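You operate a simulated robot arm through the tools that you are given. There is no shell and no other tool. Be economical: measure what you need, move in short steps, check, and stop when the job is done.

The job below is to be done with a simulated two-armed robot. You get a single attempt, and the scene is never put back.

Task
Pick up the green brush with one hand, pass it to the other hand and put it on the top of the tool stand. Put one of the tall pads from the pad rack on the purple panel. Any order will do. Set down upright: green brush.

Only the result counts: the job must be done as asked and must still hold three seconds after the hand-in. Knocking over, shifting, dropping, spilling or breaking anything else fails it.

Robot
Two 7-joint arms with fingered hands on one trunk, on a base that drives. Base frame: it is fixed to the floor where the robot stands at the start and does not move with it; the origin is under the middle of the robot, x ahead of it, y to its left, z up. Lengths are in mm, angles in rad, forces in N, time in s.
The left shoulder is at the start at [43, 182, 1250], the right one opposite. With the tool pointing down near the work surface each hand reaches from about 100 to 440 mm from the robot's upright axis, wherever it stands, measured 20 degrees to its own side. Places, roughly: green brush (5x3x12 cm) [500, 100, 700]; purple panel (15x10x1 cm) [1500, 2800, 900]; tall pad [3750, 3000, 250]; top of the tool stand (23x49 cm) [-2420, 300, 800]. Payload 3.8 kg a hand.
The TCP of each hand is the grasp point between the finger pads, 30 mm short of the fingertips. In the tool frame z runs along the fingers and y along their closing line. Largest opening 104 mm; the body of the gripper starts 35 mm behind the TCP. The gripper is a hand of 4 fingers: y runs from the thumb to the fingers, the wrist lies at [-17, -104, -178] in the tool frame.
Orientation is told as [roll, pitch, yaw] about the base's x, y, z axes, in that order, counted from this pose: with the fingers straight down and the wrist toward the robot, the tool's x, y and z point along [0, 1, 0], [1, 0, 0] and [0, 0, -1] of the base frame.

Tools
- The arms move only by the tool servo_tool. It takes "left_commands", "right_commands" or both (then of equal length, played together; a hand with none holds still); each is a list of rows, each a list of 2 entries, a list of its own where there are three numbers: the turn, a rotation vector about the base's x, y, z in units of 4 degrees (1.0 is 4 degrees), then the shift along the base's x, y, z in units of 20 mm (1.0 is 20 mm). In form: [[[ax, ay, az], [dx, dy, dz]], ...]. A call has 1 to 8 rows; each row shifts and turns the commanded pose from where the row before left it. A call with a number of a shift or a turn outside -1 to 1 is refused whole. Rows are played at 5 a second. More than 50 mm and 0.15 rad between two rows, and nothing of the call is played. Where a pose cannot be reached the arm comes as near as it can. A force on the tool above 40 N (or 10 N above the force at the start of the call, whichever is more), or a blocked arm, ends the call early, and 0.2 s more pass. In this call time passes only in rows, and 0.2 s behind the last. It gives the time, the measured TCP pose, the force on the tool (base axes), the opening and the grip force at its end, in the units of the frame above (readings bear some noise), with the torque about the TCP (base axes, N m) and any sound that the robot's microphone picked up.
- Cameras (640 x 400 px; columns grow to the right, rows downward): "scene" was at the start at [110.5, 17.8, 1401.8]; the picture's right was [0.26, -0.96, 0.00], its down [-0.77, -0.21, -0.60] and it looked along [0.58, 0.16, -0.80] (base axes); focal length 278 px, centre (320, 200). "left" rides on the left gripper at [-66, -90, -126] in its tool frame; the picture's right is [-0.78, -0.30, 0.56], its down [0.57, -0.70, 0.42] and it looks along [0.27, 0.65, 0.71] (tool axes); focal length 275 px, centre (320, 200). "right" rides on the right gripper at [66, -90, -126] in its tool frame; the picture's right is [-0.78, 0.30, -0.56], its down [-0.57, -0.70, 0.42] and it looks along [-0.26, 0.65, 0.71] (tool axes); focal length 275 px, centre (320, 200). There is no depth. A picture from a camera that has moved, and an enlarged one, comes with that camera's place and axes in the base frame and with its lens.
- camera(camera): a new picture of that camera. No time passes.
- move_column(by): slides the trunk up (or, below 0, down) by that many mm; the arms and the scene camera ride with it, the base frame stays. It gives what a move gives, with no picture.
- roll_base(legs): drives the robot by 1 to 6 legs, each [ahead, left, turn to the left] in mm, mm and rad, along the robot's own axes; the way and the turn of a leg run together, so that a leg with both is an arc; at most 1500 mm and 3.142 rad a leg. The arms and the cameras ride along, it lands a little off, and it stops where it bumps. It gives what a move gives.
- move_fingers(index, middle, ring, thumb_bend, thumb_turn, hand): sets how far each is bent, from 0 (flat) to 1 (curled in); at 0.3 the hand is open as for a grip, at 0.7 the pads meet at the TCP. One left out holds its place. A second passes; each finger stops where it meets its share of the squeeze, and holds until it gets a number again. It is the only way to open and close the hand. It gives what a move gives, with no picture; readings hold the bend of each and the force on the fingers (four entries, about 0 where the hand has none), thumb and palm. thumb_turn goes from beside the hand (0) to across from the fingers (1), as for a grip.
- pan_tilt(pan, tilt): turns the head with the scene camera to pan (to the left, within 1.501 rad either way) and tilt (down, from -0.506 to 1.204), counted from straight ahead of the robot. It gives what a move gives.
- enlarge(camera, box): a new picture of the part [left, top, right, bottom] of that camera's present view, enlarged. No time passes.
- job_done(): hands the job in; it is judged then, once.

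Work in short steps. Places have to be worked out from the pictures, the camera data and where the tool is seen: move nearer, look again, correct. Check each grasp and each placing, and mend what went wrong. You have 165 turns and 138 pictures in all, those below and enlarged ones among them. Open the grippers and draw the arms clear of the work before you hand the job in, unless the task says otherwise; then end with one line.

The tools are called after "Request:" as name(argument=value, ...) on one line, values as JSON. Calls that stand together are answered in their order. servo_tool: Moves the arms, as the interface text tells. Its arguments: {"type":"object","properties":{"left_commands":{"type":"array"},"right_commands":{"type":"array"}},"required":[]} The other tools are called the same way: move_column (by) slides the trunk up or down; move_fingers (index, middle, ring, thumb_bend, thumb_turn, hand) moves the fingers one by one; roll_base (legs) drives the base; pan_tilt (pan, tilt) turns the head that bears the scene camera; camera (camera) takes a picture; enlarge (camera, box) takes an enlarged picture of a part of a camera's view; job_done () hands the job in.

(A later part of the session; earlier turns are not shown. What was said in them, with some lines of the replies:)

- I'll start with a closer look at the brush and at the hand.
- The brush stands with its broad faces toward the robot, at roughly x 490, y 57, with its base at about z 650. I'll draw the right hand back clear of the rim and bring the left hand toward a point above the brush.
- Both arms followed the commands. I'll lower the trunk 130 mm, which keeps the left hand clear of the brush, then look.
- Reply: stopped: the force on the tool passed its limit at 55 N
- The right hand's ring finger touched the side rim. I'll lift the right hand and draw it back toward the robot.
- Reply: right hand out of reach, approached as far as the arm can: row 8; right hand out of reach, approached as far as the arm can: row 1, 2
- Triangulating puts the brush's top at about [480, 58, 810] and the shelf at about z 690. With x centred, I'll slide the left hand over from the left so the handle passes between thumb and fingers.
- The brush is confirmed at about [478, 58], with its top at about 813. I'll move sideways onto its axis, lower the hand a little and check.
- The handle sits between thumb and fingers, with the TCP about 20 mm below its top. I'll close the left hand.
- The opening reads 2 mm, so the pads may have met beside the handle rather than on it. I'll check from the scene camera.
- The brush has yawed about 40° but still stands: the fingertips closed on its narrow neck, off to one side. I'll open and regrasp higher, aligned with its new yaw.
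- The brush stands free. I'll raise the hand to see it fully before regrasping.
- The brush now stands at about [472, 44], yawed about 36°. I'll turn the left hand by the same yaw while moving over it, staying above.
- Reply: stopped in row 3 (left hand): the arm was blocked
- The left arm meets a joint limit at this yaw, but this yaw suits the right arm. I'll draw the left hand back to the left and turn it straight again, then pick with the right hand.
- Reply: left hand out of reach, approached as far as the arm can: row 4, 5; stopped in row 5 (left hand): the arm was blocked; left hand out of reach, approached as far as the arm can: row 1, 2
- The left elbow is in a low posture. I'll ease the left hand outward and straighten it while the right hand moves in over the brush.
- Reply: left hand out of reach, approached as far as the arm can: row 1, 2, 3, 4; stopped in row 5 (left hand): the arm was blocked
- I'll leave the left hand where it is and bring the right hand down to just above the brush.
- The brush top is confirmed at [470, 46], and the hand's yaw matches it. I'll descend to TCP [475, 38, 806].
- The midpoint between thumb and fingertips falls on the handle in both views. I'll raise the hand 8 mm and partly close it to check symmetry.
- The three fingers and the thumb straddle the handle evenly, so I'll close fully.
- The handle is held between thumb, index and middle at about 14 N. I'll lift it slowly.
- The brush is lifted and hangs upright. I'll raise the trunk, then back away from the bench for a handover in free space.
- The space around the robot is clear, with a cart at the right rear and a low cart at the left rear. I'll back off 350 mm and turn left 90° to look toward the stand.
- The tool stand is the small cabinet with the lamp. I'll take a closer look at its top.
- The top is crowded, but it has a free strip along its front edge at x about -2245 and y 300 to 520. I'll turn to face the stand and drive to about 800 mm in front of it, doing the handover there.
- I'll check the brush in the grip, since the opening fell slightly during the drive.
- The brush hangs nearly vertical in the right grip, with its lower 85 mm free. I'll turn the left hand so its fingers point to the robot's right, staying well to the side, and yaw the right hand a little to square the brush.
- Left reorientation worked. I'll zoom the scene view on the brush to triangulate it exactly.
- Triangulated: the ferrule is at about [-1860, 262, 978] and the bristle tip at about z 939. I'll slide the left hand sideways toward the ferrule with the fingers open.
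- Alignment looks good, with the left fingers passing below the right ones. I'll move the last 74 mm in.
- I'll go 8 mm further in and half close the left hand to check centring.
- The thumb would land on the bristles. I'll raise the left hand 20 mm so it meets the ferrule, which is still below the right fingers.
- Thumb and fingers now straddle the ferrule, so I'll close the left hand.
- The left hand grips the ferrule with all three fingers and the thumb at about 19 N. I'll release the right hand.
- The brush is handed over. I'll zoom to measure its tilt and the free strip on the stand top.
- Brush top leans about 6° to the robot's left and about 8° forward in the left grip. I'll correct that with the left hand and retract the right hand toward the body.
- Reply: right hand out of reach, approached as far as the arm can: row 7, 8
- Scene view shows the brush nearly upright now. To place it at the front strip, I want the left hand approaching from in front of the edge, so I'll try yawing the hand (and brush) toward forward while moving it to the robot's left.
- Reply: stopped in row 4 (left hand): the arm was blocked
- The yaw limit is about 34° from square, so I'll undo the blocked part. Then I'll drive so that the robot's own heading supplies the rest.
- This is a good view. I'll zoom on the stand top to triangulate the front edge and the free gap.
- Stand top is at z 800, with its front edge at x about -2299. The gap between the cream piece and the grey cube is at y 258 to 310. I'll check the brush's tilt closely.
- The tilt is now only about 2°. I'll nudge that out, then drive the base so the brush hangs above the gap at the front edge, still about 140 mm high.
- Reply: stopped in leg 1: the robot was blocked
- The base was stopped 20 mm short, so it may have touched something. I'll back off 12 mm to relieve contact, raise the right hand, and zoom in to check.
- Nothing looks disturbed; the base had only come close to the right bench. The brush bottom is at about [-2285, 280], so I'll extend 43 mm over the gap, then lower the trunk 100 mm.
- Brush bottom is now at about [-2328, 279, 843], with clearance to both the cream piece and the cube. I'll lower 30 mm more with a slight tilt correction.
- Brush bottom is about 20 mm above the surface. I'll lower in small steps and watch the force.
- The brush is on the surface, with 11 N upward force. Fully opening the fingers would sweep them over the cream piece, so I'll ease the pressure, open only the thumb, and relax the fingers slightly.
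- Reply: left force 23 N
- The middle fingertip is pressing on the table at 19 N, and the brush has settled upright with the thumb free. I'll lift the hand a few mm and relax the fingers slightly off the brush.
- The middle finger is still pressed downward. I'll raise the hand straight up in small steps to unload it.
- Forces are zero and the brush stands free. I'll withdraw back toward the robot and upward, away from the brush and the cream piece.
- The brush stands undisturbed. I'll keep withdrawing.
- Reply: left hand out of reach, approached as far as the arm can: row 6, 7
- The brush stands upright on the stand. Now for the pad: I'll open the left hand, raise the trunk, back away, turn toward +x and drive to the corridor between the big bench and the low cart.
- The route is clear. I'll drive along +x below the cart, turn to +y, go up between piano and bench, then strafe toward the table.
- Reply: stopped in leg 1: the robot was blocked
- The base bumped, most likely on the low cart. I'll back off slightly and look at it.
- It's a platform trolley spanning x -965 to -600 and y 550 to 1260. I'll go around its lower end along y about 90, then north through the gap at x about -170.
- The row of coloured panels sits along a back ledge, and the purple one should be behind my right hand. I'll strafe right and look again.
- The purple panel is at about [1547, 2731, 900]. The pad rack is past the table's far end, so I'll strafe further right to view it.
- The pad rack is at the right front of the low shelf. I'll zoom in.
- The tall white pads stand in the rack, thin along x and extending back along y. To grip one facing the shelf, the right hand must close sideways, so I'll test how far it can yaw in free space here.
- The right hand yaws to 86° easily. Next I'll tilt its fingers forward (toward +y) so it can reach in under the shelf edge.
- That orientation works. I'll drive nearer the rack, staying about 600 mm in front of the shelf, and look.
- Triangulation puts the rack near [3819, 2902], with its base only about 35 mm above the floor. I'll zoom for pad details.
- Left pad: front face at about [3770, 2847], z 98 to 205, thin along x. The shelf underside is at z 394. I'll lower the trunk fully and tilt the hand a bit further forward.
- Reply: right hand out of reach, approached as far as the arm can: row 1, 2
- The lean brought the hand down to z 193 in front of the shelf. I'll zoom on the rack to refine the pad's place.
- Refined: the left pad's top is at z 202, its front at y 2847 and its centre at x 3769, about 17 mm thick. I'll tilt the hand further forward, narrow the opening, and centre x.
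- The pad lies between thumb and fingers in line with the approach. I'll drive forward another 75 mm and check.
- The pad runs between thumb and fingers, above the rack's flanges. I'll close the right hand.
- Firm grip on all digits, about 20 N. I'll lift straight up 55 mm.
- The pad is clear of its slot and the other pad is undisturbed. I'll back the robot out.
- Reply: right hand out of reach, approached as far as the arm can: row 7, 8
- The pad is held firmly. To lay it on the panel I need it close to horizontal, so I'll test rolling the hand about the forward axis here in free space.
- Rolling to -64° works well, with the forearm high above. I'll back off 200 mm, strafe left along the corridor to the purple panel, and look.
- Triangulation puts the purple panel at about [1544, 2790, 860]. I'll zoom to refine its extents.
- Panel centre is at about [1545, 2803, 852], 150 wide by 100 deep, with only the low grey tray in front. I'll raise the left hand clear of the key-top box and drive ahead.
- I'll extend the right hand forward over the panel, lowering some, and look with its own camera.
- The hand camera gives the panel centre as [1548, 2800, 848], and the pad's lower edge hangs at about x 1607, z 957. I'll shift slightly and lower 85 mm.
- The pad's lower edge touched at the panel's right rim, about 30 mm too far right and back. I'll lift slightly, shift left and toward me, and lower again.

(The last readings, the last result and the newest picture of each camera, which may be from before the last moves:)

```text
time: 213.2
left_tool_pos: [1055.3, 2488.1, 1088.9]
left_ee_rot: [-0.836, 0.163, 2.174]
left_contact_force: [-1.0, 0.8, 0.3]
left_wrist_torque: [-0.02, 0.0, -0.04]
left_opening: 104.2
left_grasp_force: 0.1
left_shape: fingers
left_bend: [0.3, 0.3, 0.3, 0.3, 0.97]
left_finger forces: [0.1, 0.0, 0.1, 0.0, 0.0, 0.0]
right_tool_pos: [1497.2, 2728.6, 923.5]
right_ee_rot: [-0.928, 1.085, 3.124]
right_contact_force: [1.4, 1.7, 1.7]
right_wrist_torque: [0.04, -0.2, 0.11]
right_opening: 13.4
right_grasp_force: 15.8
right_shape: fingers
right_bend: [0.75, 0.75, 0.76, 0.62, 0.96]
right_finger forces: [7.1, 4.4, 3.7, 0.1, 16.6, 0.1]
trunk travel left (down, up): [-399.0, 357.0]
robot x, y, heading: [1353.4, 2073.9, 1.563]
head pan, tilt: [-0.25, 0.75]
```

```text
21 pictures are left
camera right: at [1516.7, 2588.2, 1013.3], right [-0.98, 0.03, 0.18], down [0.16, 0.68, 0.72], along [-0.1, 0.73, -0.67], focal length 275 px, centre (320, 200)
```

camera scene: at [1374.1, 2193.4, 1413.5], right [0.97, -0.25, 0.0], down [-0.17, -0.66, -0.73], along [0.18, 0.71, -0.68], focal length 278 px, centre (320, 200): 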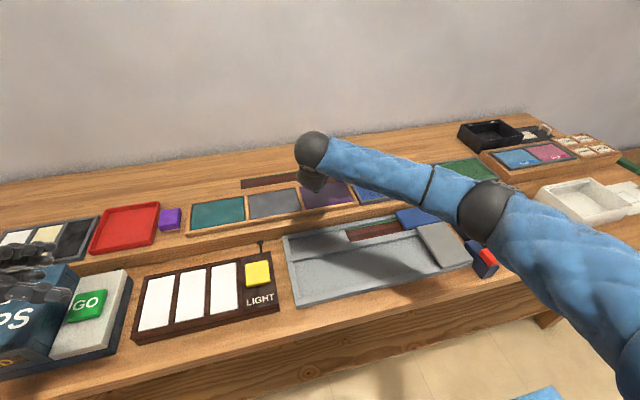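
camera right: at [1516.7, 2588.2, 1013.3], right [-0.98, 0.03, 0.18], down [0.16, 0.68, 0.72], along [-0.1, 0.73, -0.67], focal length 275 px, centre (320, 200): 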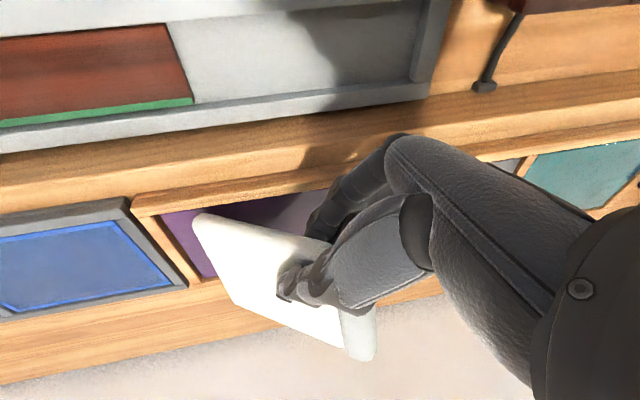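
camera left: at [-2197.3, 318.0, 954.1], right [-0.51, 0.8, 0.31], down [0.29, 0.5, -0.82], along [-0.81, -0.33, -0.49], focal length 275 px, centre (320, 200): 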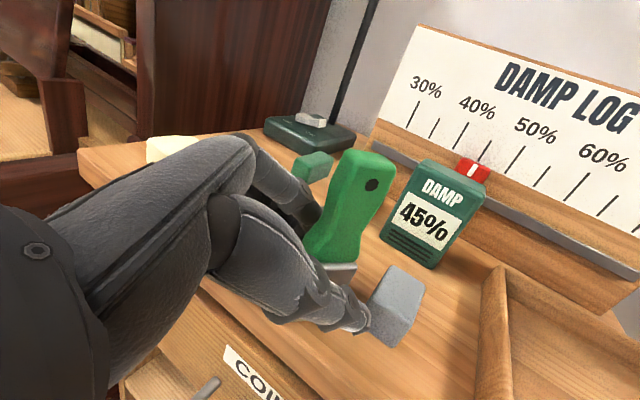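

The pad's lower edge is now over the panel. I'll lower it in small steps to contact.

Request:
servo_tool(right_commands=[[[0, 0, 0], [0.1, 0, -0.4]], [[0, 0, 0], [0, 0, -0.4]]])

Request:
servo_tool(right_commands=[[[0, 0, 0], [0, 0, -0.3]]])

Request:
servo_tool(right_commands=[[[0, 0, 0], [0, 0, -0.25]]])

Request:
camera(camera="right")

```text
time: 213.8
left_tool_pos: [1054.5, 2487.2, 1088.0]
left_ee_rot: [-0.838, 0.163, 2.175]
left_contact_force: [0.5, -0.3, -0.8]
left_wrist_torque: [-0.01, -0.01, 0.01]
left_opening: 104.5
left_grasp_force: 0.1
left_shape: fingers
left_bend: [0.3, 0.3, 0.3, 0.3, 0.97]
left_finger forces: [0.0, 0.1, 0.1, 0.0, 0.1, 0.1]
right_tool_pos: [1497.0, 2727.9, 908.6]
right_ee_rot: [-0.937, 1.085, 3.124]
right_contact_force: [-5.2, 2.8, 8.8]
right_wrist_torque: [0.12, -0.62, 0.25]
right_opening: 13.6
right_grasp_force: 18.6
right_shape: fingers
right_bend: [0.75, 0.75, 0.76, 0.61, 0.98]
right_finger forces: [3.9, 3.6, 8.7, 0.0, 21.0, 0.0]
trunk travel left (down, up): [-399.0, 357.0]
robot x, y, heading: [1356.8, 2074.5, 1.564]
head pan, tilt: [-0.25, 0.75]
```

```text
time: 214.2
left_tool_pos: [1056.3, 2486.9, 1088.7]
left_ee_rot: [-0.838, 0.161, 2.176]
left_contact_force: [-0.4, 0.4, 0.0]
left_wrist_torque: [0.03, 0.0, 0.0]
left_opening: 104.1
left_grasp_force: 0.0
left_shape: fingers
left_bend: [0.3, 0.3, 0.3, 0.3, 0.97]
left_finger forces: [0.0, 0.0, 0.0, 0.1, 0.0, 0.0]
right_tool_pos: [1499.0, 2728.5, 900.4]
right_ee_rot: [-0.929, 1.086, 3.124]
right_contact_force: [-3.2, 2.9, 7.5]
right_wrist_torque: [0.12, -0.66, 0.19]
right_opening: 14.1
right_grasp_force: 19.7
right_shape: fingers
right_bend: [0.75, 0.75, 0.75, 0.6, 0.99]
right_finger forces: [3.3, 3.5, 9.8, 0.0, 21.9, 0.0]
trunk travel left (down, up): [-399.0, 357.0]
robot x, y, heading: [1355.7, 2070.1, 1.57]
head pan, tilt: [-0.25, 0.75]
```

```text
time: 214.6
left_tool_pos: [1055.8, 2485.3, 1090.4]
left_ee_rot: [-0.838, 0.163, 2.176]
left_contact_force: [0.6, 0.0, -0.6]
left_wrist_torque: [-0.02, -0.01, -0.01]
left_opening: 104.3
left_grasp_force: 0.0
left_shape: fingers
left_bend: [0.3, 0.3, 0.3, 0.3, 0.97]
left_finger forces: [0.0, 0.0, 0.1, 0.0, 0.0, 0.0]
right_tool_pos: [1498.2, 2727.8, 899.6]
right_ee_rot: [-0.94, 1.084, 3.119]
right_contact_force: [-2.3, -2.2, 17.6]
right_wrist_torque: [-0.05, -0.32, 0.25]
right_opening: 14.4
right_grasp_force: 25.8
right_shape: fingers
right_bend: [0.75, 0.75, 0.75, 0.6, 0.99]
right_finger forces: [2.6, 18.2, 7.8, 0.0, 22.7, 0.0]
trunk travel left (down, up): [-399.0, 357.0]
robot x, y, heading: [1354.8, 2074.6, 1.568]
head pan, tilt: [-0.25, 0.75]
```

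```text
20 pictures are left
camera right: at [1518.8, 2588.1, 989.4], right [-0.98, 0.03, 0.19], down [0.16, 0.68, 0.72], along [-0.1, 0.74, -0.67], focal length 275 px, centre (320, 200)
```

right: 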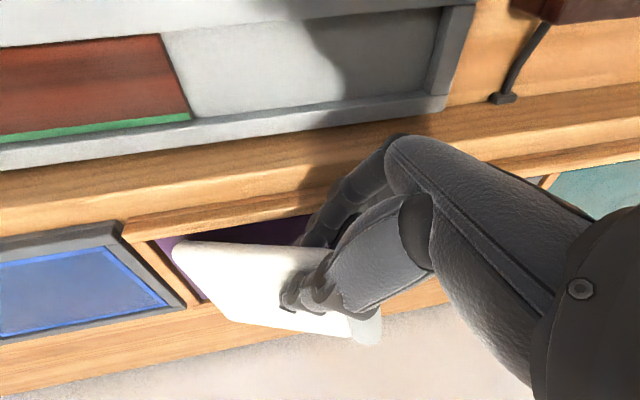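

The pad's lower edge rests on the panel, but the pad's centre seems about 20 mm too far back. I'll lift a little, pull 20 mm toward me, and set it down again.

Request:
servo_tool(right_commands=[[[0, 0, 0], [0, 0, 0.8]], [[0, 0, 0], [0, -0.5, 0.2]], [[0, 0, 0], [0, -0.6, 0]], [[0, 0, 0], [0, 0, -0.4]]])

Request:
camera(camera="right")

```text
time: 215.6
left_tool_pos: [1055.0, 2487.0, 1089.2]
left_ee_rot: [-0.839, 0.161, 2.174]
left_contact_force: [0.7, 0.2, -0.9]
left_wrist_torque: [0.0, 0.02, 0.01]
left_opening: 104.2
left_grasp_force: 0.1
left_shape: fingers
left_bend: [0.3, 0.3, 0.3, 0.3, 0.97]
left_finger forces: [0.0, 0.1, 0.0, 0.0, 0.0, 0.1]
right_tool_pos: [1498.1, 2705.8, 910.1]
right_ee_rot: [-0.934, 1.082, 3.124]
right_contact_force: [-2.9, 0.0, 6.5]
right_wrist_torque: [0.2, -0.51, 0.1]
right_opening: 14.6
right_grasp_force: 17.9
right_shape: fingers
right_bend: [0.75, 0.75, 0.76, 0.61, 0.97]
right_finger forces: [5.5, 4.6, 5.9, 0.0, 20.0, 0.0]
trunk travel left (down, up): [-399.0, 357.0]
robot x, y, heading: [1356.3, 2077.3, 1.572]
head pan, tilt: [-0.25, 0.75]
```

```text
19 pictures are left
camera right: at [1518.5, 2566.3, 1000.6], right [-0.98, 0.03, 0.18], down [0.16, 0.68, 0.72], along [-0.1, 0.73, -0.67], focal length 275 px, centre (320, 200)
```

right: 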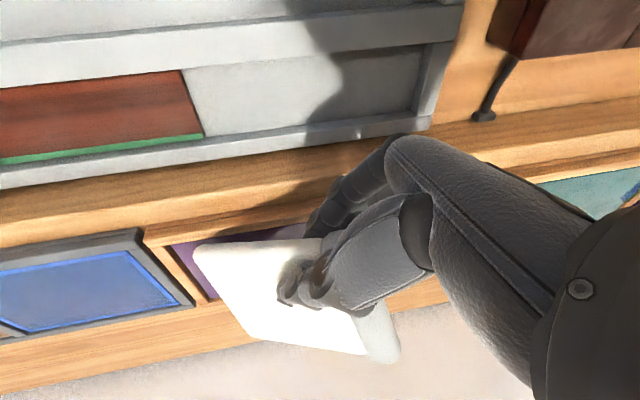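

Only the fingertips are under the pad's front edge, so a short pull toward me will free them. I'll recentre 14 mm back, lower to contact, and release the thumb.

Request:
servo_tool(right_commands=[[[0, 0, 0], [0, 0.7, 0]], [[0, 0, 0], [0, 0, -0.3]], [[0, 0, 0], [0, 0, -0.15]]])

Request:
move_fingers(hand="right", thumb_bend=0.4)

Request:
camera(camera="right")

```text
time: 216.4
left_tool_pos: [1055.9, 2487.3, 1088.8]
left_ee_rot: [-0.838, 0.161, 2.176]
left_contact_force: [-0.7, 0.1, 0.2]
left_wrist_torque: [0.0, -0.02, -0.01]
left_opening: 104.5
left_grasp_force: 0.0
left_shape: fingers
left_bend: [0.3, 0.3, 0.3, 0.3, 0.97]
left_finger forces: [0.1, 0.0, 0.0, 0.0, 0.0, 0.0]
right_tool_pos: [1497.5, 2719.6, 901.5]
right_ee_rot: [-0.933, 1.083, 3.124]
right_contact_force: [-1.7, -0.7, 7.3]
right_wrist_torque: [0.08, -0.7, -0.03]
right_opening: 14.4
right_grasp_force: 20.0
right_shape: fingers
right_bend: [0.75, 0.75, 0.75, 0.61, 0.98]
right_finger forces: [3.7, 4.8, 8.7, 0.0, 22.8, 0.0]
trunk travel left (down, up): [-399.0, 357.0]
robot x, y, heading: [1351.1, 2074.9, 1.572]
head pan, tilt: [-0.25, 0.75]
```

```text
time: 217.4
left_tool_pos: [1056.9, 2487.8, 1088.6]
left_ee_rot: [-0.839, 0.162, 2.175]
left_contact_force: [0.0, 0.5, 0.6]
left_wrist_torque: [0.02, 0.01, 0.01]
left_opening: 104.3
left_grasp_force: 0.1
left_shape: fingers
left_bend: [0.3, 0.3, 0.3, 0.3, 0.97]
left_finger forces: [0.0, 0.1, 0.0, 0.1, 0.1, 0.0]
right_tool_pos: [1499.2, 2720.5, 899.2]
right_ee_rot: [-0.928, 1.084, 3.126]
right_contact_force: [0.0, 0.2, 0.0]
right_wrist_torque: [-0.04, 0.01, 0.03]
right_opening: 29.1
right_grasp_force: 0.9
right_shape: fingers
right_bend: [0.76, 0.76, 0.76, 0.4, 0.97]
right_finger forces: [0.3, 0.0, 0.6, 0.0, 0.4, 0.0]
trunk travel left (down, up): [-399.0, 357.0]
robot x, y, heading: [1359.8, 2073.6, 1.565]
head pan, tilt: [-0.25, 0.75]
```

```text
18 pictures are left
camera right: at [1519.8, 2580.5, 990.0], right [-0.98, 0.03, 0.18], down [0.16, 0.68, 0.72], along [-0.1, 0.73, -0.67], focal length 275 px, centre (320, 200)
```

right: 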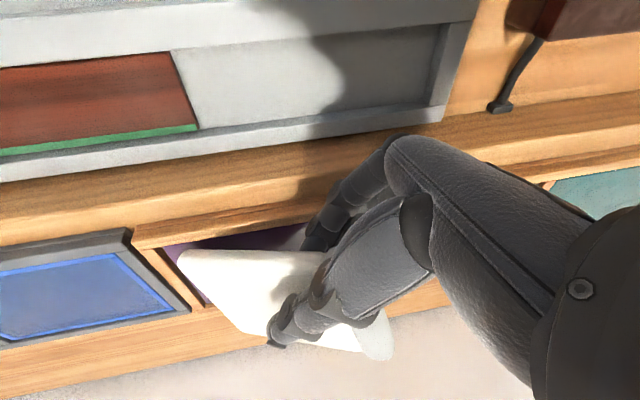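

The thumb is off and the pad rests on panel and fingertips. I'll pull the hand toward me in small steps.

Request:
servo_tool(right_commands=[[[0, 0, 0], [-0.3, -0.7, 0]], [[0, 0, 0], [-0.3, -0.7, 0]]])

Request:
camera(camera="right")

```text
time: 218.0
left_tool_pos: [1055.9, 2486.5, 1089.9]
left_ee_rot: [-0.838, 0.162, 2.176]
left_contact_force: [0.3, 0.1, -0.6]
left_wrist_torque: [0.01, 0.03, 0.04]
left_opening: 104.3
left_grasp_force: 0.0
left_shape: fingers
left_bend: [0.3, 0.3, 0.3, 0.3, 0.97]
left_finger forces: [0.1, 0.1, 0.1, 0.0, 0.1, 0.0]
right_tool_pos: [1487.0, 2693.6, 900.7]
right_ee_rot: [-0.929, 1.083, 3.127]
right_contact_force: [0.1, -0.3, -0.7]
right_wrist_torque: [0.0, -0.04, -0.01]
right_opening: 29.4
right_grasp_force: 0.8
right_shape: fingers
right_bend: [0.76, 0.76, 0.76, 0.4, 0.97]
right_finger forces: [0.0, 0.1, 0.6, 0.0, 0.4, 0.1]
trunk travel left (down, up): [-399.0, 357.0]
robot x, y, heading: [1353.3, 2073.1, 1.567]
head pan, tilt: [-0.25, 0.75]
```

```text
17 pictures are left
camera right: at [1507.4, 2552.1, 990.7], right [-0.98, 0.03, 0.19], down [0.16, 0.68, 0.72], along [-0.1, 0.73, -0.67], focal length 275 px, centre (320, 200)
```

right: 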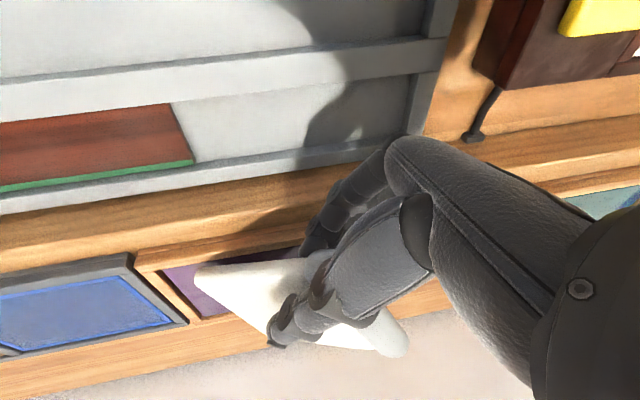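

The pad followed sideways a bit but much less in y. I'll pull straight toward me (-y) only, with a slight +x bias.

Request:
servo_tool(right_commands=[[[0, 0, 0], [0.15, -0.8, 0]], [[0, 0, 0], [0.15, -0.8, 0]]])

Request:
camera(camera="right")

```text
time: 218.6
left_tool_pos: [1056.6, 2487.3, 1088.4]
left_ee_rot: [-0.837, 0.162, 2.175]
left_contact_force: [0.5, -0.7, 0.1]
left_wrist_torque: [-0.01, 0.02, 0.0]
left_opening: 104.5
left_grasp_force: 0.1
left_shape: fingers
left_bend: [0.3, 0.3, 0.3, 0.3, 0.97]
left_finger forces: [0.1, 0.1, 0.0, 0.0, 0.0, 0.1]
right_tool_pos: [1491.6, 2660.5, 900.7]
right_ee_rot: [-0.927, 1.083, 3.126]
right_contact_force: [-0.5, -0.6, -0.9]
right_wrist_torque: [-0.01, 0.0, 0.0]
right_opening: 29.8
right_grasp_force: 0.2
right_shape: fingers
right_bend: [0.76, 0.76, 0.76, 0.4, 0.97]
right_finger forces: [0.2, 0.0, 0.6, 0.0, 0.5, 0.0]
trunk travel left (down, up): [-399.0, 357.0]
robot x, y, heading: [1351.3, 2071.5, 1.565]
head pan, tilt: [-0.25, 0.75]
```

```text
16 pictures are left
camera right: at [1512.8, 2521.1, 990.0], right [-0.98, 0.03, 0.19], down [0.16, 0.68, 0.72], along [-0.1, 0.73, -0.67], focal length 275 px, centre (320, 200)
```

right: 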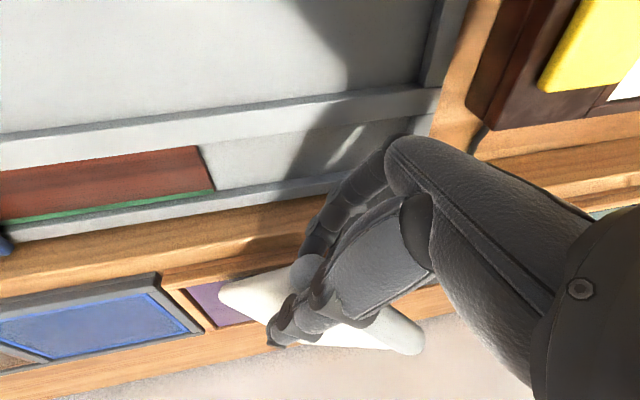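

The hand is now mostly in front of the ledge, with the pad still propped on the fingertips. I'll lower the hand 14 mm to let the pad come to rest on the ledge, watching force.

Request:
servo_tool(right_commands=[[[0, 0, 0], [0, 0, -0.35]], [[0, 0, 0], [0, 0, -0.35]]])

Request:
camera(camera="right")

Request:
enlarge(camera="scene", box=[250, 120, 410, 240])

```text
time: 219.2
left_tool_pos: [1056.6, 2488.0, 1089.2]
left_ee_rot: [-0.838, 0.162, 2.174]
left_contact_force: [-0.4, -0.2, -0.2]
left_wrist_torque: [0.02, 0.03, -0.02]
left_opening: 104.0
left_grasp_force: 0.1
left_shape: fingers
left_bend: [0.3, 0.3, 0.3, 0.3, 0.97]
left_finger forces: [0.1, 0.1, 0.0, 0.0, 0.0, 0.0]
right_tool_pos: [1491.0, 2660.0, 885.2]
right_ee_rot: [-0.93, 1.084, 3.126]
right_contact_force: [-0.1, -0.2, -0.4]
right_wrist_torque: [-0.01, 0.0, -0.01]
right_opening: 29.5
right_grasp_force: 0.1
right_shape: fingers
right_bend: [0.76, 0.76, 0.76, 0.4, 0.97]
right_finger forces: [0.1, 0.0, 0.7, 0.0, 0.4, 0.0]
trunk travel left (down, up): [-399.0, 357.0]
robot x, y, heading: [1355.5, 2072.6, 1.568]
head pan, tilt: [-0.25, 0.75]
```

```text
15 pictures are left
camera right: at [1512.7, 2520.6, 975.8], right [-0.98, 0.03, 0.18], down [0.16, 0.68, 0.72], along [-0.1, 0.73, -0.67], focal length 275 px, centre (320, 200)
```

right: 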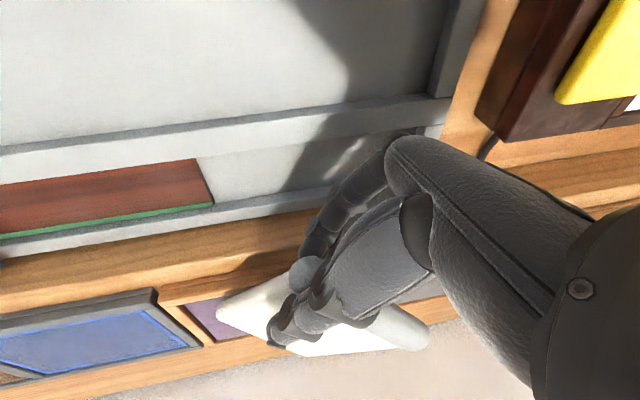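

```text
3.33 times, centred on (330, 180) of scene
camera zoom: at [1374.3, 2193.0, 1413.6], right [0.97, -0.25, 0.0], down [-0.17, -0.66, -0.73], along [0.18, 0.71, -0.68], focal length 927 px, centre (287, 267)
```

zoom: 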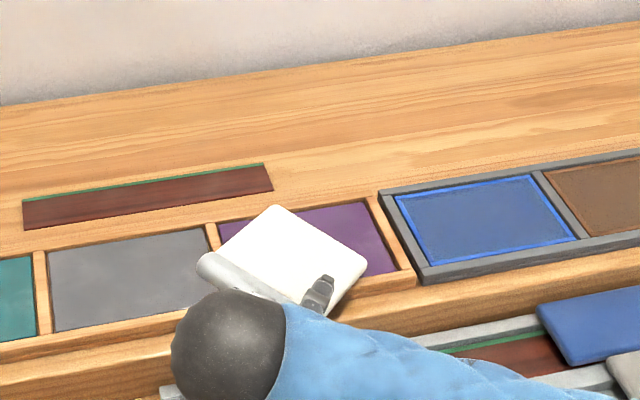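

The scene view shows the pad over the purple panel, turned diagonally and somewhat to front-left, its left side still propped. I'll lower another 12 mm, then pull clear.

Request:
servo_tool(right_commands=[[[0, 0, 0], [0, 0, -0.3]], [[0, 0, 0], [0, 0, -0.3]], [[0, 0, 0], [0, -0.5, 0]]])

Request:
enlarge(camera="scene", box=[250, 120, 410, 240])

```text
time: 220.0
left_tool_pos: [1056.5, 2487.3, 1089.1]
left_ee_rot: [-0.839, 0.162, 2.174]
left_contact_force: [-0.9, 1.0, 0.5]
left_wrist_torque: [-0.03, 0.05, -0.02]
left_opening: 104.0
left_grasp_force: 0.1
left_shape: fingers
left_bend: [0.3, 0.3, 0.3, 0.3, 0.97]
left_finger forces: [0.1, 0.1, 0.0, 0.0, 0.0, 0.0]
right_tool_pos: [1491.0, 2650.1, 872.0]
right_ee_rot: [-0.929, 1.083, 3.126]
right_contact_force: [-0.3, -0.5, 0.0]
right_wrist_torque: [0.0, 0.01, 0.02]
right_opening: 29.6
right_grasp_force: 0.5
right_shape: fingers
right_bend: [0.76, 0.76, 0.76, 0.4, 0.97]
right_finger forces: [0.0, 0.0, 0.7, 0.0, 0.4, 0.0]
trunk travel left (down, up): [-399.0, 357.0]
robot x, y, heading: [1354.4, 2072.0, 1.568]
head pan, tilt: [-0.25, 0.75]
```

```text
3.33 times, centred on (330, 180) of scene
camera zoom: at [1374.5, 2192.7, 1413.6], right [0.97, -0.25, 0.0], down [-0.17, -0.66, -0.73], along [0.18, 0.71, -0.68], focal length 927 px, centre (287, 267)
```

zoom: 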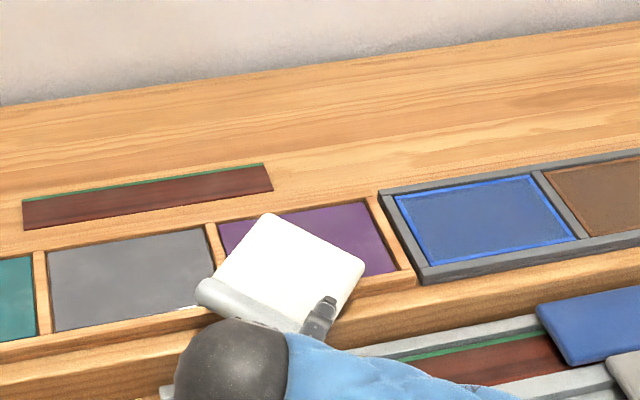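

The pad is still lightly pinched and following. I'll regrip it, lift, carry it back onto the panel's middle, then open the thumb fully.

Request:
move_fingers(hand="right", thumb_bend=0.76)

Request:
servo_tool(right_commands=[[[0, 0, 0], [0, 0, 0.8]], [[0, 0, 0], [0, 0, 0.8]], [[0, 0, 0], [0.3, 0.8, 0.2]], [[0, 0, 0], [0.3, 0.8, 0]], [[0, 0, 0], [0.4, 0.8, 0]]])

Request:
enlarge(camera="scene", box=[250, 120, 410, 240])

Request:
camera(camera="right")

```text
time: 221.0
left_tool_pos: [1056.0, 2487.5, 1090.2]
left_ee_rot: [-0.837, 0.162, 2.174]
left_contact_force: [-0.8, 0.9, -0.2]
left_wrist_torque: [0.04, 0.0, -0.01]
left_opening: 104.4
left_grasp_force: 0.2
left_shape: fingers
left_bend: [0.3, 0.3, 0.3, 0.3, 0.97]
left_finger forces: [0.0, 0.0, 0.1, 0.1, 0.0, 0.1]
right_tool_pos: [1490.0, 2649.8, 874.3]
right_ee_rot: [-0.928, 1.084, 3.128]
right_contact_force: [-0.1, 0.0, -0.7]
right_wrist_torque: [-0.02, -0.04, -0.01]
right_opening: 15.1
right_grasp_force: 16.3
right_shape: fingers
right_bend: [0.75, 0.75, 0.76, 0.64, 0.95]
right_finger forces: [10.5, 4.8, 1.0, 0.1, 16.5, 0.0]
trunk travel left (down, up): [-399.0, 357.0]
robot x, y, heading: [1359.4, 2075.8, 1.57]
head pan, tilt: [-0.25, 0.75]
```

```text
time: 222.2
left_tool_pos: [1055.7, 2486.7, 1087.6]
left_ee_rot: [-0.837, 0.161, 2.174]
left_contact_force: [1.2, 0.2, 0.4]
left_wrist_torque: [0.01, 0.03, 0.01]
left_opening: 104.1
left_grasp_force: 0.1
left_shape: fingers
left_bend: [0.3, 0.3, 0.3, 0.3, 0.97]
left_finger forces: [0.0, 0.1, 0.1, 0.0, 0.1, 0.0]
right_tool_pos: [1512.2, 2698.0, 909.9]
right_ee_rot: [-0.928, 1.085, 3.128]
right_contact_force: [-0.9, 0.1, -1.2]
right_wrist_torque: [-0.04, 0.03, 0.06]
right_opening: 14.7
right_grasp_force: 17.1
right_shape: fingers
right_bend: [0.75, 0.75, 0.76, 0.64, 0.95]
right_finger forces: [10.7, 5.0, 1.1, 0.1, 16.3, 0.0]
trunk travel left (down, up): [-399.0, 357.0]
robot x, y, heading: [1353.5, 2072.7, 1.571]
head pan, tilt: [-0.25, 0.75]
```

```text
3.33 times, centred on (330, 180) of scene
camera zoom: at [1374.5, 2193.3, 1413.5], right [0.97, -0.25, 0.0], down [-0.17, -0.66, -0.73], along [0.18, 0.71, -0.68], focal length 927 px, centre (287, 267)
```

zoom: 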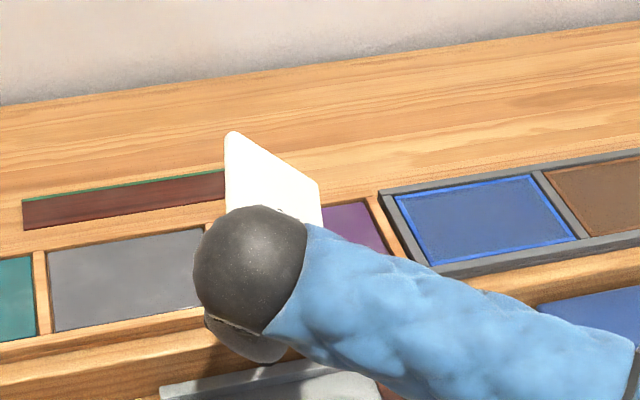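

```text
11 pictures are left
camera right: at [1533.6, 2557.9, 1000.4], right [-0.98, 0.03, 0.18], down [0.16, 0.68, 0.72], along [-0.1, 0.73, -0.67], focal length 275 px, centre (320, 200)
```

right: 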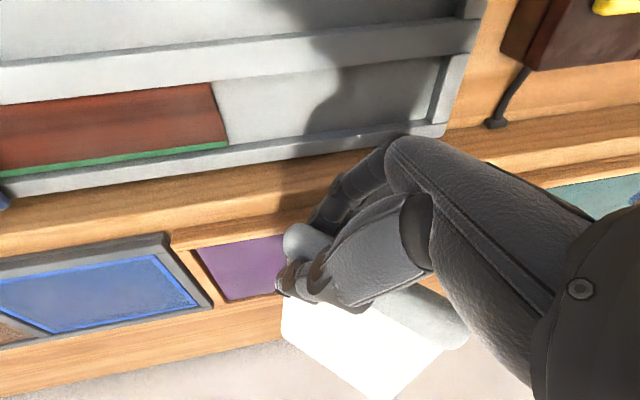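

The pad has swung so I hold its near-right edge. I'll raise it, roll the hand another 26° so the pad is level, and shift so its centre sits over the panel.

Request:
servo_tool(right_commands=[[[0, 0, 0], [0, 0, 1]], [[0, 0, 0], [0, 0, 1]], [[0, -1, 0], [0.6, 0.2, 0]], [[0, -1, 0], [0.6, 0.2, 0]], [[0, -1, 0], [0.6, 0.2, 0]], [[0, -1, 0], [0.6, 0.2, 0]], [[0, -1, 0], [0.6, 0.2, 0]], [[0, -1, 0], [0.6, 0.2, 0]]])

Request:
enlarge(camera="scene", box=[250, 100, 450, 250])

Request:
camera(camera="right")

```text
time: 224.0
left_tool_pos: [1056.1, 2488.0, 1088.5]
left_ee_rot: [-0.837, 0.163, 2.174]
left_contact_force: [-0.1, 0.6, -0.1]
left_wrist_torque: [-0.01, 0.0, 0.02]
left_opening: 104.3
left_grasp_force: 0.1
left_shape: fingers
left_bend: [0.3, 0.3, 0.3, 0.3, 0.97]
left_finger forces: [0.0, 0.1, 0.0, 0.1, 0.0, 0.0]
right_tool_pos: [1583.8, 2723.2, 948.8]
right_ee_rot: [-1.014, 1.503, 3.043]
right_contact_force: [0.2, -0.1, -0.7]
right_wrist_torque: [-0.03, -0.01, 0.0]
right_opening: 14.7
right_grasp_force: 16.3
right_shape: fingers
right_bend: [0.75, 0.75, 0.76, 0.64, 0.95]
right_finger forces: [10.4, 5.2, 1.2, 0.0, 16.5, 0.0]
trunk travel left (down, up): [-399.0, 357.0]
robot x, y, heading: [1356.0, 2073.1, 1.57]
head pan, tilt: [-0.25, 0.75]
```

```text
2.67 times, centred on (350, 175) of scene
camera zoom: at [1374.4, 2193.1, 1413.5], right [0.97, -0.25, 0.0], down [-0.17, -0.66, -0.73], along [0.18, 0.71, -0.68], focal length 742 px, centre (240, 267)
```

zoom: 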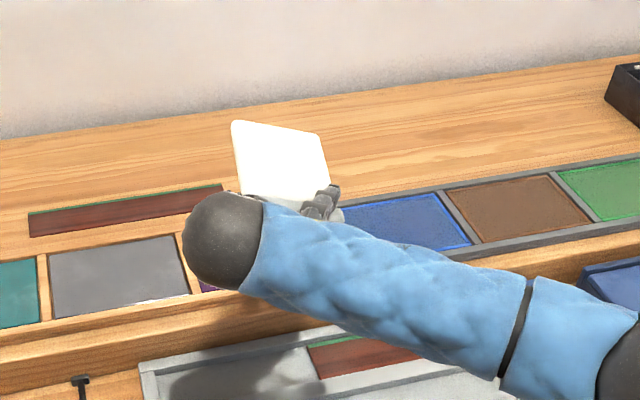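

```text
9 pictures are left
camera right: at [1567.4, 2582.4, 1040.0], right [-0.97, 0.03, -0.23], down [-0.15, 0.68, 0.72], along [0.18, 0.73, -0.66], focal length 275 px, centre (320, 200)
```

right: 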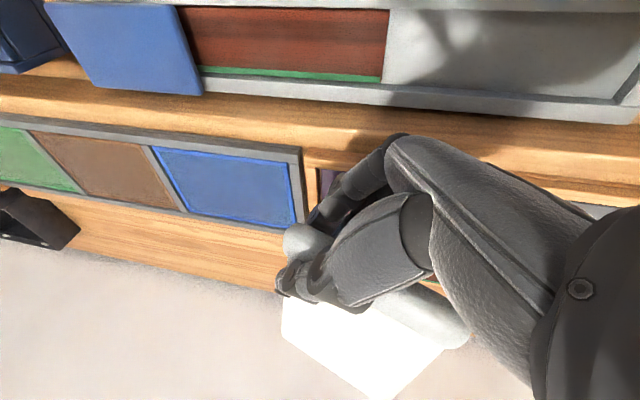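

The pad is level, with its centre at about [1570, 2826]. I'll shift 20 mm left and 22 mm toward me and lower toward the panel.

Request:
servo_tool(right_commands=[[[0, 0, 0], [-0.5, -0.55, 0]], [[0, 0, 0], [-0.5, -0.55, -0.5]], [[0, 0, 0], [0, 0, -0.8]], [[0, 0, 0], [0, 0, -0.6]]])

Request:
servo_tool(right_commands=[[[0, 0, 0], [0, 0, -0.3]], [[0, 0, 0], [0, 0, -0.2]]])

Request:
servo_tool(right_commands=[[[0, 0, 0], [0, 0, -0.2]]])

```text
time: 225.0
left_tool_pos: [1056.2, 2486.2, 1089.0]
left_ee_rot: [-0.838, 0.162, 2.175]
left_contact_force: [-0.6, 0.4, 0.5]
left_wrist_torque: [0.0, 0.02, -0.02]
left_opening: 104.4
left_grasp_force: 0.0
left_shape: fingers
left_bend: [0.3, 0.3, 0.3, 0.3, 0.97]
left_finger forces: [0.0, 0.0, 0.1, 0.1, 0.0, 0.0]
right_tool_pos: [1565.4, 2700.2, 911.5]
right_ee_rot: [-1.022, 1.503, 3.038]
right_contact_force: [0.2, 0.0, -0.2]
right_wrist_torque: [-0.06, 0.01, 0.01]
right_opening: 15.1
right_grasp_force: 16.8
right_shape: fingers
right_bend: [0.75, 0.75, 0.76, 0.64, 0.95]
right_finger forces: [10.4, 5.3, 1.1, 0.0, 16.6, 0.0]
trunk travel left (down, up): [-399.0, 357.0]
robot x, y, heading: [1354.6, 2075.6, 1.572]
head pan, tilt: [-0.25, 0.75]
```

```text
time: 225.6
left_tool_pos: [1056.5, 2488.1, 1088.7]
left_ee_rot: [-0.839, 0.163, 2.175]
left_contact_force: [0.2, 0.3, -0.2]
left_wrist_torque: [0.0, 0.02, -0.03]
left_opening: 104.2
left_grasp_force: 0.0
left_shape: fingers
left_bend: [0.3, 0.3, 0.3, 0.3, 0.97]
left_finger forces: [0.0, 0.1, 0.0, 0.0, 0.0, 0.1]
right_tool_pos: [1564.7, 2700.7, 902.9]
right_ee_rot: [-1.022, 1.504, 3.033]
right_contact_force: [-0.1, -0.3, -1.2]
right_wrist_torque: [-0.01, -0.01, 0.0]
right_opening: 14.5
right_grasp_force: 16.9
right_shape: fingers
right_bend: [0.75, 0.75, 0.76, 0.64, 0.95]
right_finger forces: [10.4, 5.4, 1.1, 0.1, 16.5, 0.1]
trunk travel left (down, up): [-399.0, 357.0]
robot x, y, heading: [1353.5, 2074.3, 1.568]
head pan, tilt: [-0.25, 0.75]
```

```text
time: 226.0
left_tool_pos: [1057.8, 2487.8, 1088.4]
left_ee_rot: [-0.838, 0.163, 2.175]
left_contact_force: [0.0, 0.5, 0.1]
left_wrist_torque: [-0.01, -0.04, -0.02]
left_opening: 104.4
left_grasp_force: 0.0
left_shape: fingers
left_bend: [0.3, 0.3, 0.3, 0.3, 0.97]
left_finger forces: [0.1, 0.0, 0.0, 0.0, 0.0, 0.0]
right_tool_pos: [1564.5, 2700.5, 897.7]
right_ee_rot: [-1.025, 1.503, 3.029]
right_contact_force: [-0.4, 0.0, -1.1]
right_wrist_torque: [-0.04, -0.01, -0.01]
right_opening: 14.5
right_grasp_force: 16.5
right_shape: fingers
right_bend: [0.75, 0.75, 0.76, 0.64, 0.95]
right_finger forces: [10.4, 5.3, 1.1, 0.1, 16.6, 0.1]
trunk travel left (down, up): [-399.0, 357.0]
robot x, y, heading: [1355.2, 2074.9, 1.571]
head pan, tilt: [-0.25, 0.75]
```

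No contact yet, so I'll keep lowering in small steps.

Request:
servo_tool(right_commands=[[[0, 0, 0], [0, 0, -0.2]], [[0, 0, 0], [0, 0, -0.15]]])

Request:
servo_tool(right_commands=[[[0, 0, 0], [0, 0, -0.2]]])

Request:
enlarge(camera="scene", box=[250, 110, 410, 230])

```text
time: 226.6
left_tool_pos: [1056.5, 2485.6, 1089.8]
left_ee_rot: [-0.836, 0.163, 2.174]
left_contact_force: [-1.0, 0.5, 0.4]
left_wrist_torque: [0.01, 0.0, -0.04]
left_opening: 104.4
left_grasp_force: 0.1
left_shape: fingers
left_bend: [0.3, 0.3, 0.3, 0.3, 0.97]
left_finger forces: [0.1, 0.1, 0.1, 0.0, 0.1, 0.0]
right_tool_pos: [1564.1, 2701.1, 891.8]
right_ee_rot: [-1.034, 1.501, 3.024]
right_contact_force: [-0.6, -5.3, 4.9]
right_wrist_torque: [-0.22, 0.07, 0.08]
right_opening: 14.9
right_grasp_force: 20.6
right_shape: fingers
right_bend: [0.75, 0.75, 0.76, 0.64, 0.95]
right_finger forces: [9.8, 14.3, 0.7, 0.0, 17.3, 0.0]
trunk travel left (down, up): [-399.0, 357.0]
robot x, y, heading: [1354.4, 2076.2, 1.565]
head pan, tilt: [-0.25, 0.75]
```

```text
time: 227.0
left_tool_pos: [1056.3, 2485.8, 1089.2]
left_ee_rot: [-0.838, 0.161, 2.176]
left_contact_force: [0.3, 0.9, 0.1]
left_wrist_torque: [0.0, -0.04, -0.02]
left_opening: 104.5
left_grasp_force: 0.1
left_shape: fingers
left_bend: [0.3, 0.3, 0.3, 0.3, 0.97]
left_finger forces: [0.0, 0.1, 0.1, 0.1, 0.0, 0.1]
right_tool_pos: [1564.3, 2698.1, 886.5]
right_ee_rot: [-1.063, 1.504, 2.993]
right_contact_force: [-0.5, -10.0, 12.1]
right_wrist_torque: [-0.36, 0.22, 0.17]
right_opening: 15.1
right_grasp_force: 27.7
right_shape: fingers
right_bend: [0.75, 0.75, 0.76, 0.64, 0.94]
right_finger forces: [9.4, 26.0, 0.0, 0.0, 19.2, 0.1]
trunk travel left (down, up): [-399.0, 357.0]
robot x, y, heading: [1357.7, 2069.6, 1.569]
head pan, tilt: [-0.25, 0.75]
```

```text
3.33 times, centred on (330, 170) of scene
camera zoom: at [1373.9, 2190.4, 1413.9], right [0.97, -0.25, 0.0], down [-0.17, -0.66, -0.73], along [0.18, 0.71, -0.68], focal length 927 px, centre (287, 300)
```

zoom: 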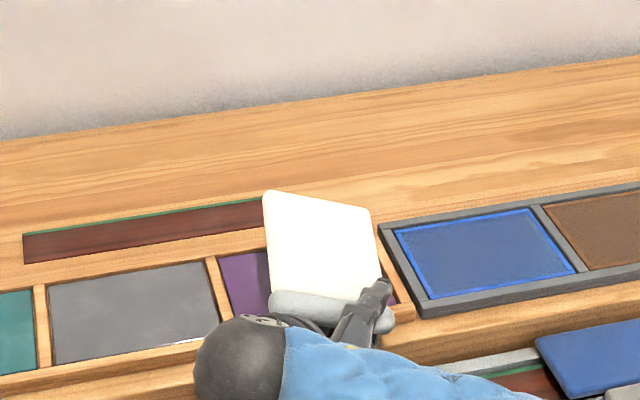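

The middle finger rests on the front lip, and the pad is level with its centre at about [1559, 2786], over the panel. I'll ease up 3 mm and open the thumb wide.

Request:
servo_tool(right_commands=[[[0, 0, 0], [0, 0, 0.25]]])

Request:
move_fingers(hand="right", thumb_bend=0.1)

Request:
enlarge(camera="scene", box=[250, 110, 410, 230])

```text
time: 227.4
left_tool_pos: [1056.5, 2487.0, 1090.0]
left_ee_rot: [-0.837, 0.162, 2.174]
left_contact_force: [0.1, 0.6, 0.0]
left_wrist_torque: [-0.05, -0.02, 0.0]
left_opening: 104.2
left_grasp_force: 0.1
left_shape: fingers
left_bend: [0.3, 0.3, 0.3, 0.3, 0.97]
left_finger forces: [0.0, 0.0, 0.1, 0.1, 0.0, 0.1]
right_tool_pos: [1564.6, 2698.7, 889.5]
right_ee_rot: [-0.987, 1.503, 3.068]
right_contact_force: [1.1, -2.7, -0.8]
right_wrist_torque: [-0.09, -0.01, 0.04]
right_opening: 14.8
right_grasp_force: 17.4
right_shape: fingers
right_bend: [0.75, 0.75, 0.76, 0.64, 0.95]
right_finger forces: [10.7, 6.6, 1.1, 0.0, 16.1, 0.1]
trunk travel left (down, up): [-399.0, 357.0]
robot x, y, heading: [1354.9, 2068.2, 1.571]
head pan, tilt: [-0.25, 0.75]
```

```text
time: 228.4
left_tool_pos: [1056.2, 2486.8, 1088.5]
left_ee_rot: [-0.836, 0.164, 2.174]
left_contact_force: [0.3, 0.3, -0.1]
left_wrist_torque: [0.04, 0.02, 0.04]
left_opening: 104.3
left_grasp_force: 0.0
left_shape: fingers
left_bend: [0.3, 0.3, 0.3, 0.3, 0.97]
left_finger forces: [0.0, 0.0, 0.1, 0.1, 0.0, 0.0]
right_tool_pos: [1565.0, 2700.6, 891.7]
right_ee_rot: [-1.022, 1.502, 3.035]
right_contact_force: [0.3, 0.1, 0.3]
right_wrist_torque: [0.0, 0.0, 0.01]
right_opening: 54.9
right_grasp_force: 0.2
right_shape: fingers
right_bend: [0.76, 0.76, 0.76, 0.1, 0.97]
right_finger forces: [0.0, 0.0, 0.4, 0.0, 0.1, 0.0]
trunk travel left (down, up): [-399.0, 357.0]
robot x, y, heading: [1353.3, 2073.1, 1.57]
head pan, tilt: [-0.25, 0.75]
```

```text
3.33 times, centred on (330, 170) of scene
camera zoom: at [1374.4, 2193.0, 1413.6], right [0.97, -0.25, 0.0], down [-0.17, -0.66, -0.73], along [0.18, 0.71, -0.68], focal length 927 px, centre (287, 300)
```

zoom: 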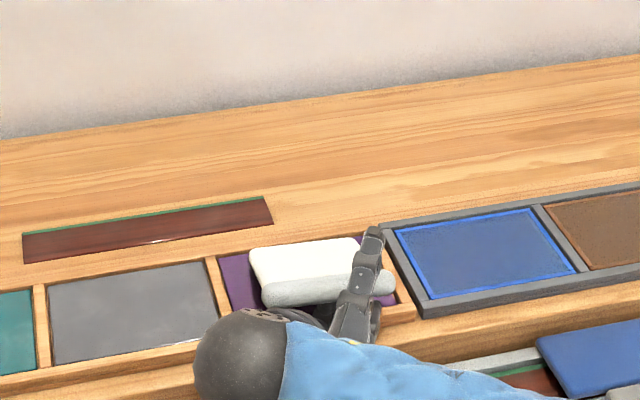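

The pad has tipped back onto the panel, with only its front edge on the fingers. I'll pull the hand straight toward me.

Request:
servo_tool(right_commands=[[[0, 0, 0], [0.1, -0.8, -0.1]], [[0, 0, 0], [0.1, -0.8, -0.1]], [[0, 0, 0], [0.1, -0.9, 0]]])

Request:
enlarge(camera="scene", box=[250, 110, 410, 230])

```text
time: 229.2
left_tool_pos: [1056.9, 2486.7, 1089.0]
left_ee_rot: [-0.838, 0.163, 2.175]
left_contact_force: [-0.1, 0.0, 0.7]
left_wrist_torque: [0.02, 0.0, 0.01]
left_opening: 104.2
left_grasp_force: 0.0
left_shape: fingers
left_bend: [0.3, 0.3, 0.3, 0.3, 0.97]
left_finger forces: [0.1, 0.0, 0.0, 0.0, 0.0, 0.0]
right_tool_pos: [1570.7, 2648.7, 887.2]
right_ee_rot: [-1.037, 1.502, 3.02]
right_contact_force: [0.1, -0.1, -0.4]
right_wrist_torque: [-0.01, -0.01, -0.01]
right_opening: 55.1
right_grasp_force: 0.0
right_shape: fingers
right_bend: [0.76, 0.76, 0.76, 0.1, 0.97]
right_finger forces: [0.0, 0.0, 0.1, 0.1, 0.1, 0.0]
trunk travel left (down, up): [-399.0, 357.0]
robot x, y, heading: [1354.8, 2075.1, 1.566]
head pan, tilt: [-0.25, 0.75]
```

```text
3.33 times, centred on (330, 170) of scene
camera zoom: at [1374.6, 2192.5, 1413.6], right [0.97, -0.25, 0.0], down [-0.17, -0.66, -0.73], along [0.18, 0.71, -0.68], focal length 927 px, centre (287, 300)
```

zoom: 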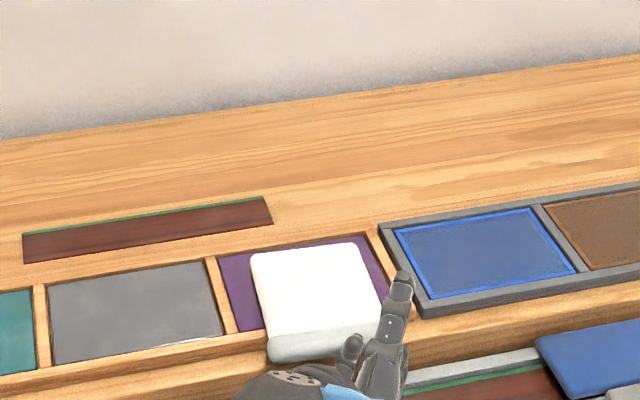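

The pad now lies flat on the panel, its centre at about [1547, 2766], a bit forward of the middle. A fingertip sits just in front of its edge, so I'll nudge it back gently.

Request:
servo_tool(right_commands=[[[0, 0, 0], [-0.25, 0.7, -0.1]], [[0, 0, 0], [-0.25, 0.7, 0]], [[0, 0, 0], [0, 0.6, 0]]])

Request:
enlarge(camera="scene", box=[250, 110, 410, 230])

```text
time: 230.0
left_tool_pos: [1056.7, 2487.0, 1089.7]
left_ee_rot: [-0.838, 0.161, 2.173]
left_contact_force: [-0.2, 0.0, 0.2]
left_wrist_torque: [-0.06, -0.02, -0.01]
left_opening: 104.3
left_grasp_force: 0.1
left_shape: fingers
left_bend: [0.3, 0.3, 0.3, 0.3, 0.97]
left_finger forces: [0.1, 0.0, 0.1, 0.1, 0.2, 0.0]
right_tool_pos: [1561.6, 2674.4, 875.6]
right_ee_rot: [-0.629, 1.505, -2.868]
right_contact_force: [3.1, -22.7, 3.7]
right_wrist_torque: [0.04, 0.1, 0.39]
right_opening: 54.9
right_grasp_force: 12.3
right_shape: fingers
right_bend: [0.76, 0.76, 0.78, 0.1, 0.97]
right_finger forces: [0.0, 0.0, 24.7, 0.0, 0.0, 0.0]
trunk travel left (down, up): [-399.0, 357.0]
robot x, y, heading: [1355.6, 2072.6, 1.57]
head pan, tilt: [-0.25, 0.75]
stopped in row 3 (right hand): the force on the tool passed its limit at 47 N (the readings are from after the stop); the commanded pose is now the measured one
```

```text
3.33 times, centred on (330, 170) of scene
camera zoom: at [1374.2, 2190.8, 1413.8], right [0.97, -0.25, 0.0], down [-0.17, -0.66, -0.73], along [0.18, 0.71, -0.68], focal length 927 px, centre (287, 300)
```

zoom: 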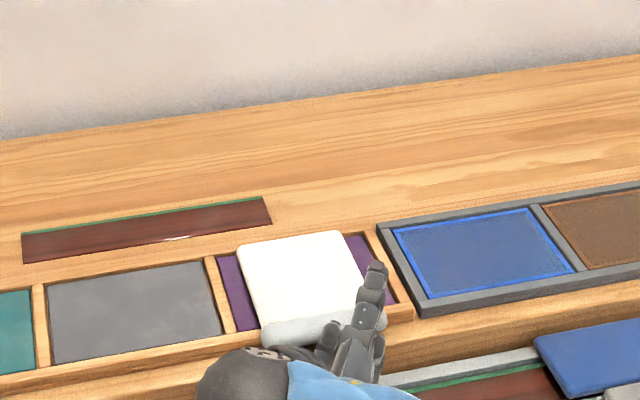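

The pad is now centred at about [1543, 2785] on the purple panel. I'll withdraw the hand toward me, then up, and back the robot away.

Request:
servo_tool(right_commands=[[[0, 0, 0], [0, -0.8, 0]], [[0, 0, 0], [0, -0.8, 0.2]], [[0, 0, 0], [0, -0.8, 0.5]], [[0, 0, 0], [0, -0.5, 1]], [[0, 0, 0], [0, -0.5, 1]], [[0, 0, 0], [0, -0.5, 1]], [[0, 0, 0], [0, 0, 1]], [[0, 0, 0], [0, 0, 1]]])

Request:
roll_base(legs=[[-280, 0, 0]])

Request:
move_fingers(hand="right", index=0.3, middle=0.3, ring=0.3, thumb_bend=0.3)

Request:
camera(camera="scene")

```text
time: 231.8
left_tool_pos: [1056.0, 2487.1, 1089.7]
left_ee_rot: [-0.838, 0.163, 2.173]
left_contact_force: [-0.4, 0.7, -0.5]
left_wrist_torque: [0.03, 0.02, 0.01]
left_opening: 104.4
left_grasp_force: 0.1
left_shape: fingers
left_bend: [0.3, 0.3, 0.3, 0.3, 0.97]
left_finger forces: [0.0, 0.0, 0.0, 0.0, 0.1, 0.1]
right_tool_pos: [1561.9, 2600.1, 989.5]
right_ee_rot: [-0.709, 1.503, -2.944]
right_contact_force: [-0.2, -0.3, 0.7]
right_wrist_torque: [-0.01, -0.01, -0.02]
right_opening: 55.2
right_grasp_force: 0.1
right_shape: fingers
right_bend: [0.76, 0.76, 0.76, 0.1, 0.97]
right_finger forces: [0.0, 0.0, 0.0, 0.0, 0.0, 0.1]
trunk travel left (down, up): [-399.0, 357.0]
robot x, y, heading: [1353.6, 2074.6, 1.567]
head pan, tilt: [-0.25, 0.75]
```

```text
time: 233.8
left_tool_pos: [1057.2, 2205.3, 1090.1]
left_ee_rot: [-0.838, 0.162, 2.168]
left_contact_force: [-0.6, -0.1, 0.4]
left_wrist_torque: [0.03, 0.03, -0.04]
left_opening: 104.3
left_grasp_force: 0.1
left_shape: fingers
left_bend: [0.3, 0.3, 0.3, 0.3, 0.97]
left_finger forces: [0.0, 0.1, 0.1, 0.0, 0.0, 0.0]
right_tool_pos: [1565.0, 2315.4, 989.8]
right_ee_rot: [-0.724, 1.506, -2.964]
right_contact_force: [0.4, 0.4, 0.3]
right_wrist_torque: [-0.04, -0.01, -0.01]
right_opening: 55.0
right_grasp_force: 0.1
right_shape: fingers
right_bend: [0.76, 0.76, 0.76, 0.1, 0.97]
right_finger forces: [0.0, 0.0, 0.0, 0.1, 0.0, 0.0]
trunk travel left (down, up): [-399.0, 357.0]
robot x, y, heading: [1356.6, 1790.8, 1.561]
head pan, tilt: [-0.25, 0.75]
```

```text
time: 234.8
left_tool_pos: [1056.8, 2208.4, 1088.9]
left_ee_rot: [-0.837, 0.162, 2.168]
left_contact_force: [0.5, -0.2, -0.2]
left_wrist_torque: [-0.01, -0.02, 0.0]
left_opening: 104.1
left_grasp_force: 0.1
left_shape: fingers
left_bend: [0.3, 0.3, 0.3, 0.3, 0.97]
left_finger forces: [0.1, 0.0, 0.1, 0.0, 0.0, 0.0]
right_tool_pos: [1563.5, 2317.0, 990.1]
right_ee_rot: [-0.707, 1.505, -2.947]
right_contact_force: [-0.5, -0.2, 0.5]
right_wrist_torque: [0.04, -0.02, 0.05]
right_opening: 104.8
right_grasp_force: 0.0
right_shape: fingers
right_bend: [0.3, 0.3, 0.3, 0.3, 0.97]
right_finger forces: [0.1, 0.1, 0.0, 0.1, 0.0, 0.0]
trunk travel left (down, up): [-399.0, 357.0]
robot x, y, heading: [1355.5, 1790.9, 1.568]
head pan, tilt: [-0.25, 0.75]
```

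```text
4 pictures are left
camera scene: at [1373.8, 1910.8, 1413.6], right [0.97, -0.25, 0.0], down [-0.17, -0.66, -0.73], along [0.19, 0.71, -0.68], focal length 278 px, centre (320, 200)
```

scene: 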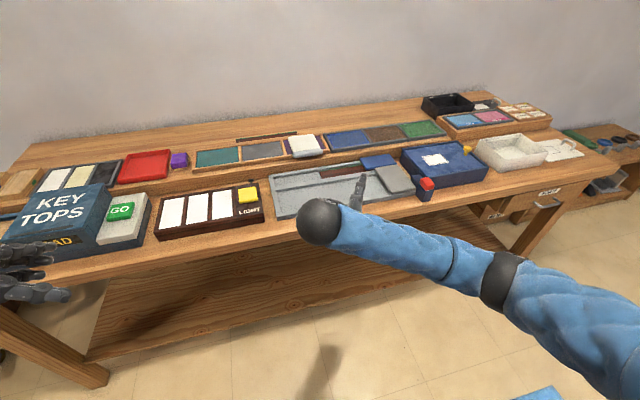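

One last zoom will confirm that the pad rests on the purple panel.

Request:
enlarge(camera="scene", box=[230, 110, 390, 200])

```text
4.00 times, centred on (310, 155) of scene
camera zoom: at [1373.8, 1910.8, 1413.6], right [0.97, -0.25, 0.0], down [-0.17, -0.66, -0.73], along [0.19, 0.71, -0.68], focal length 1112 px, centre (360, 380)
```

zoom: 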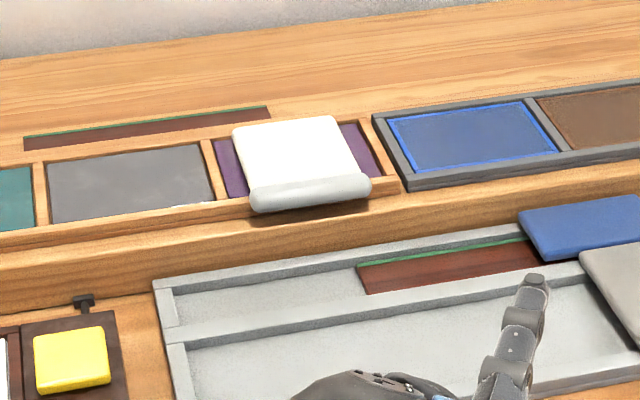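

The pad lies flat and stable on the purple panel, the brush was standing upright on the stand when I last saw it, and both hands are open and clear. I'll hand the job in.

Request:
job_done()

```text
The job is handed in.
```

The job is handed in: the green brush went from the right hand to the left and stands upright on top of the tool stand, and a tall pad lies on the purple panel, overhanging its front lip slightly. While I worked, the cream piece on the stand appeared to shift about 4 mm, the robot lightly bumped the platform trolley (not checked for movement), and fingers knocked the bench rim and the panel ledge with no visible change.
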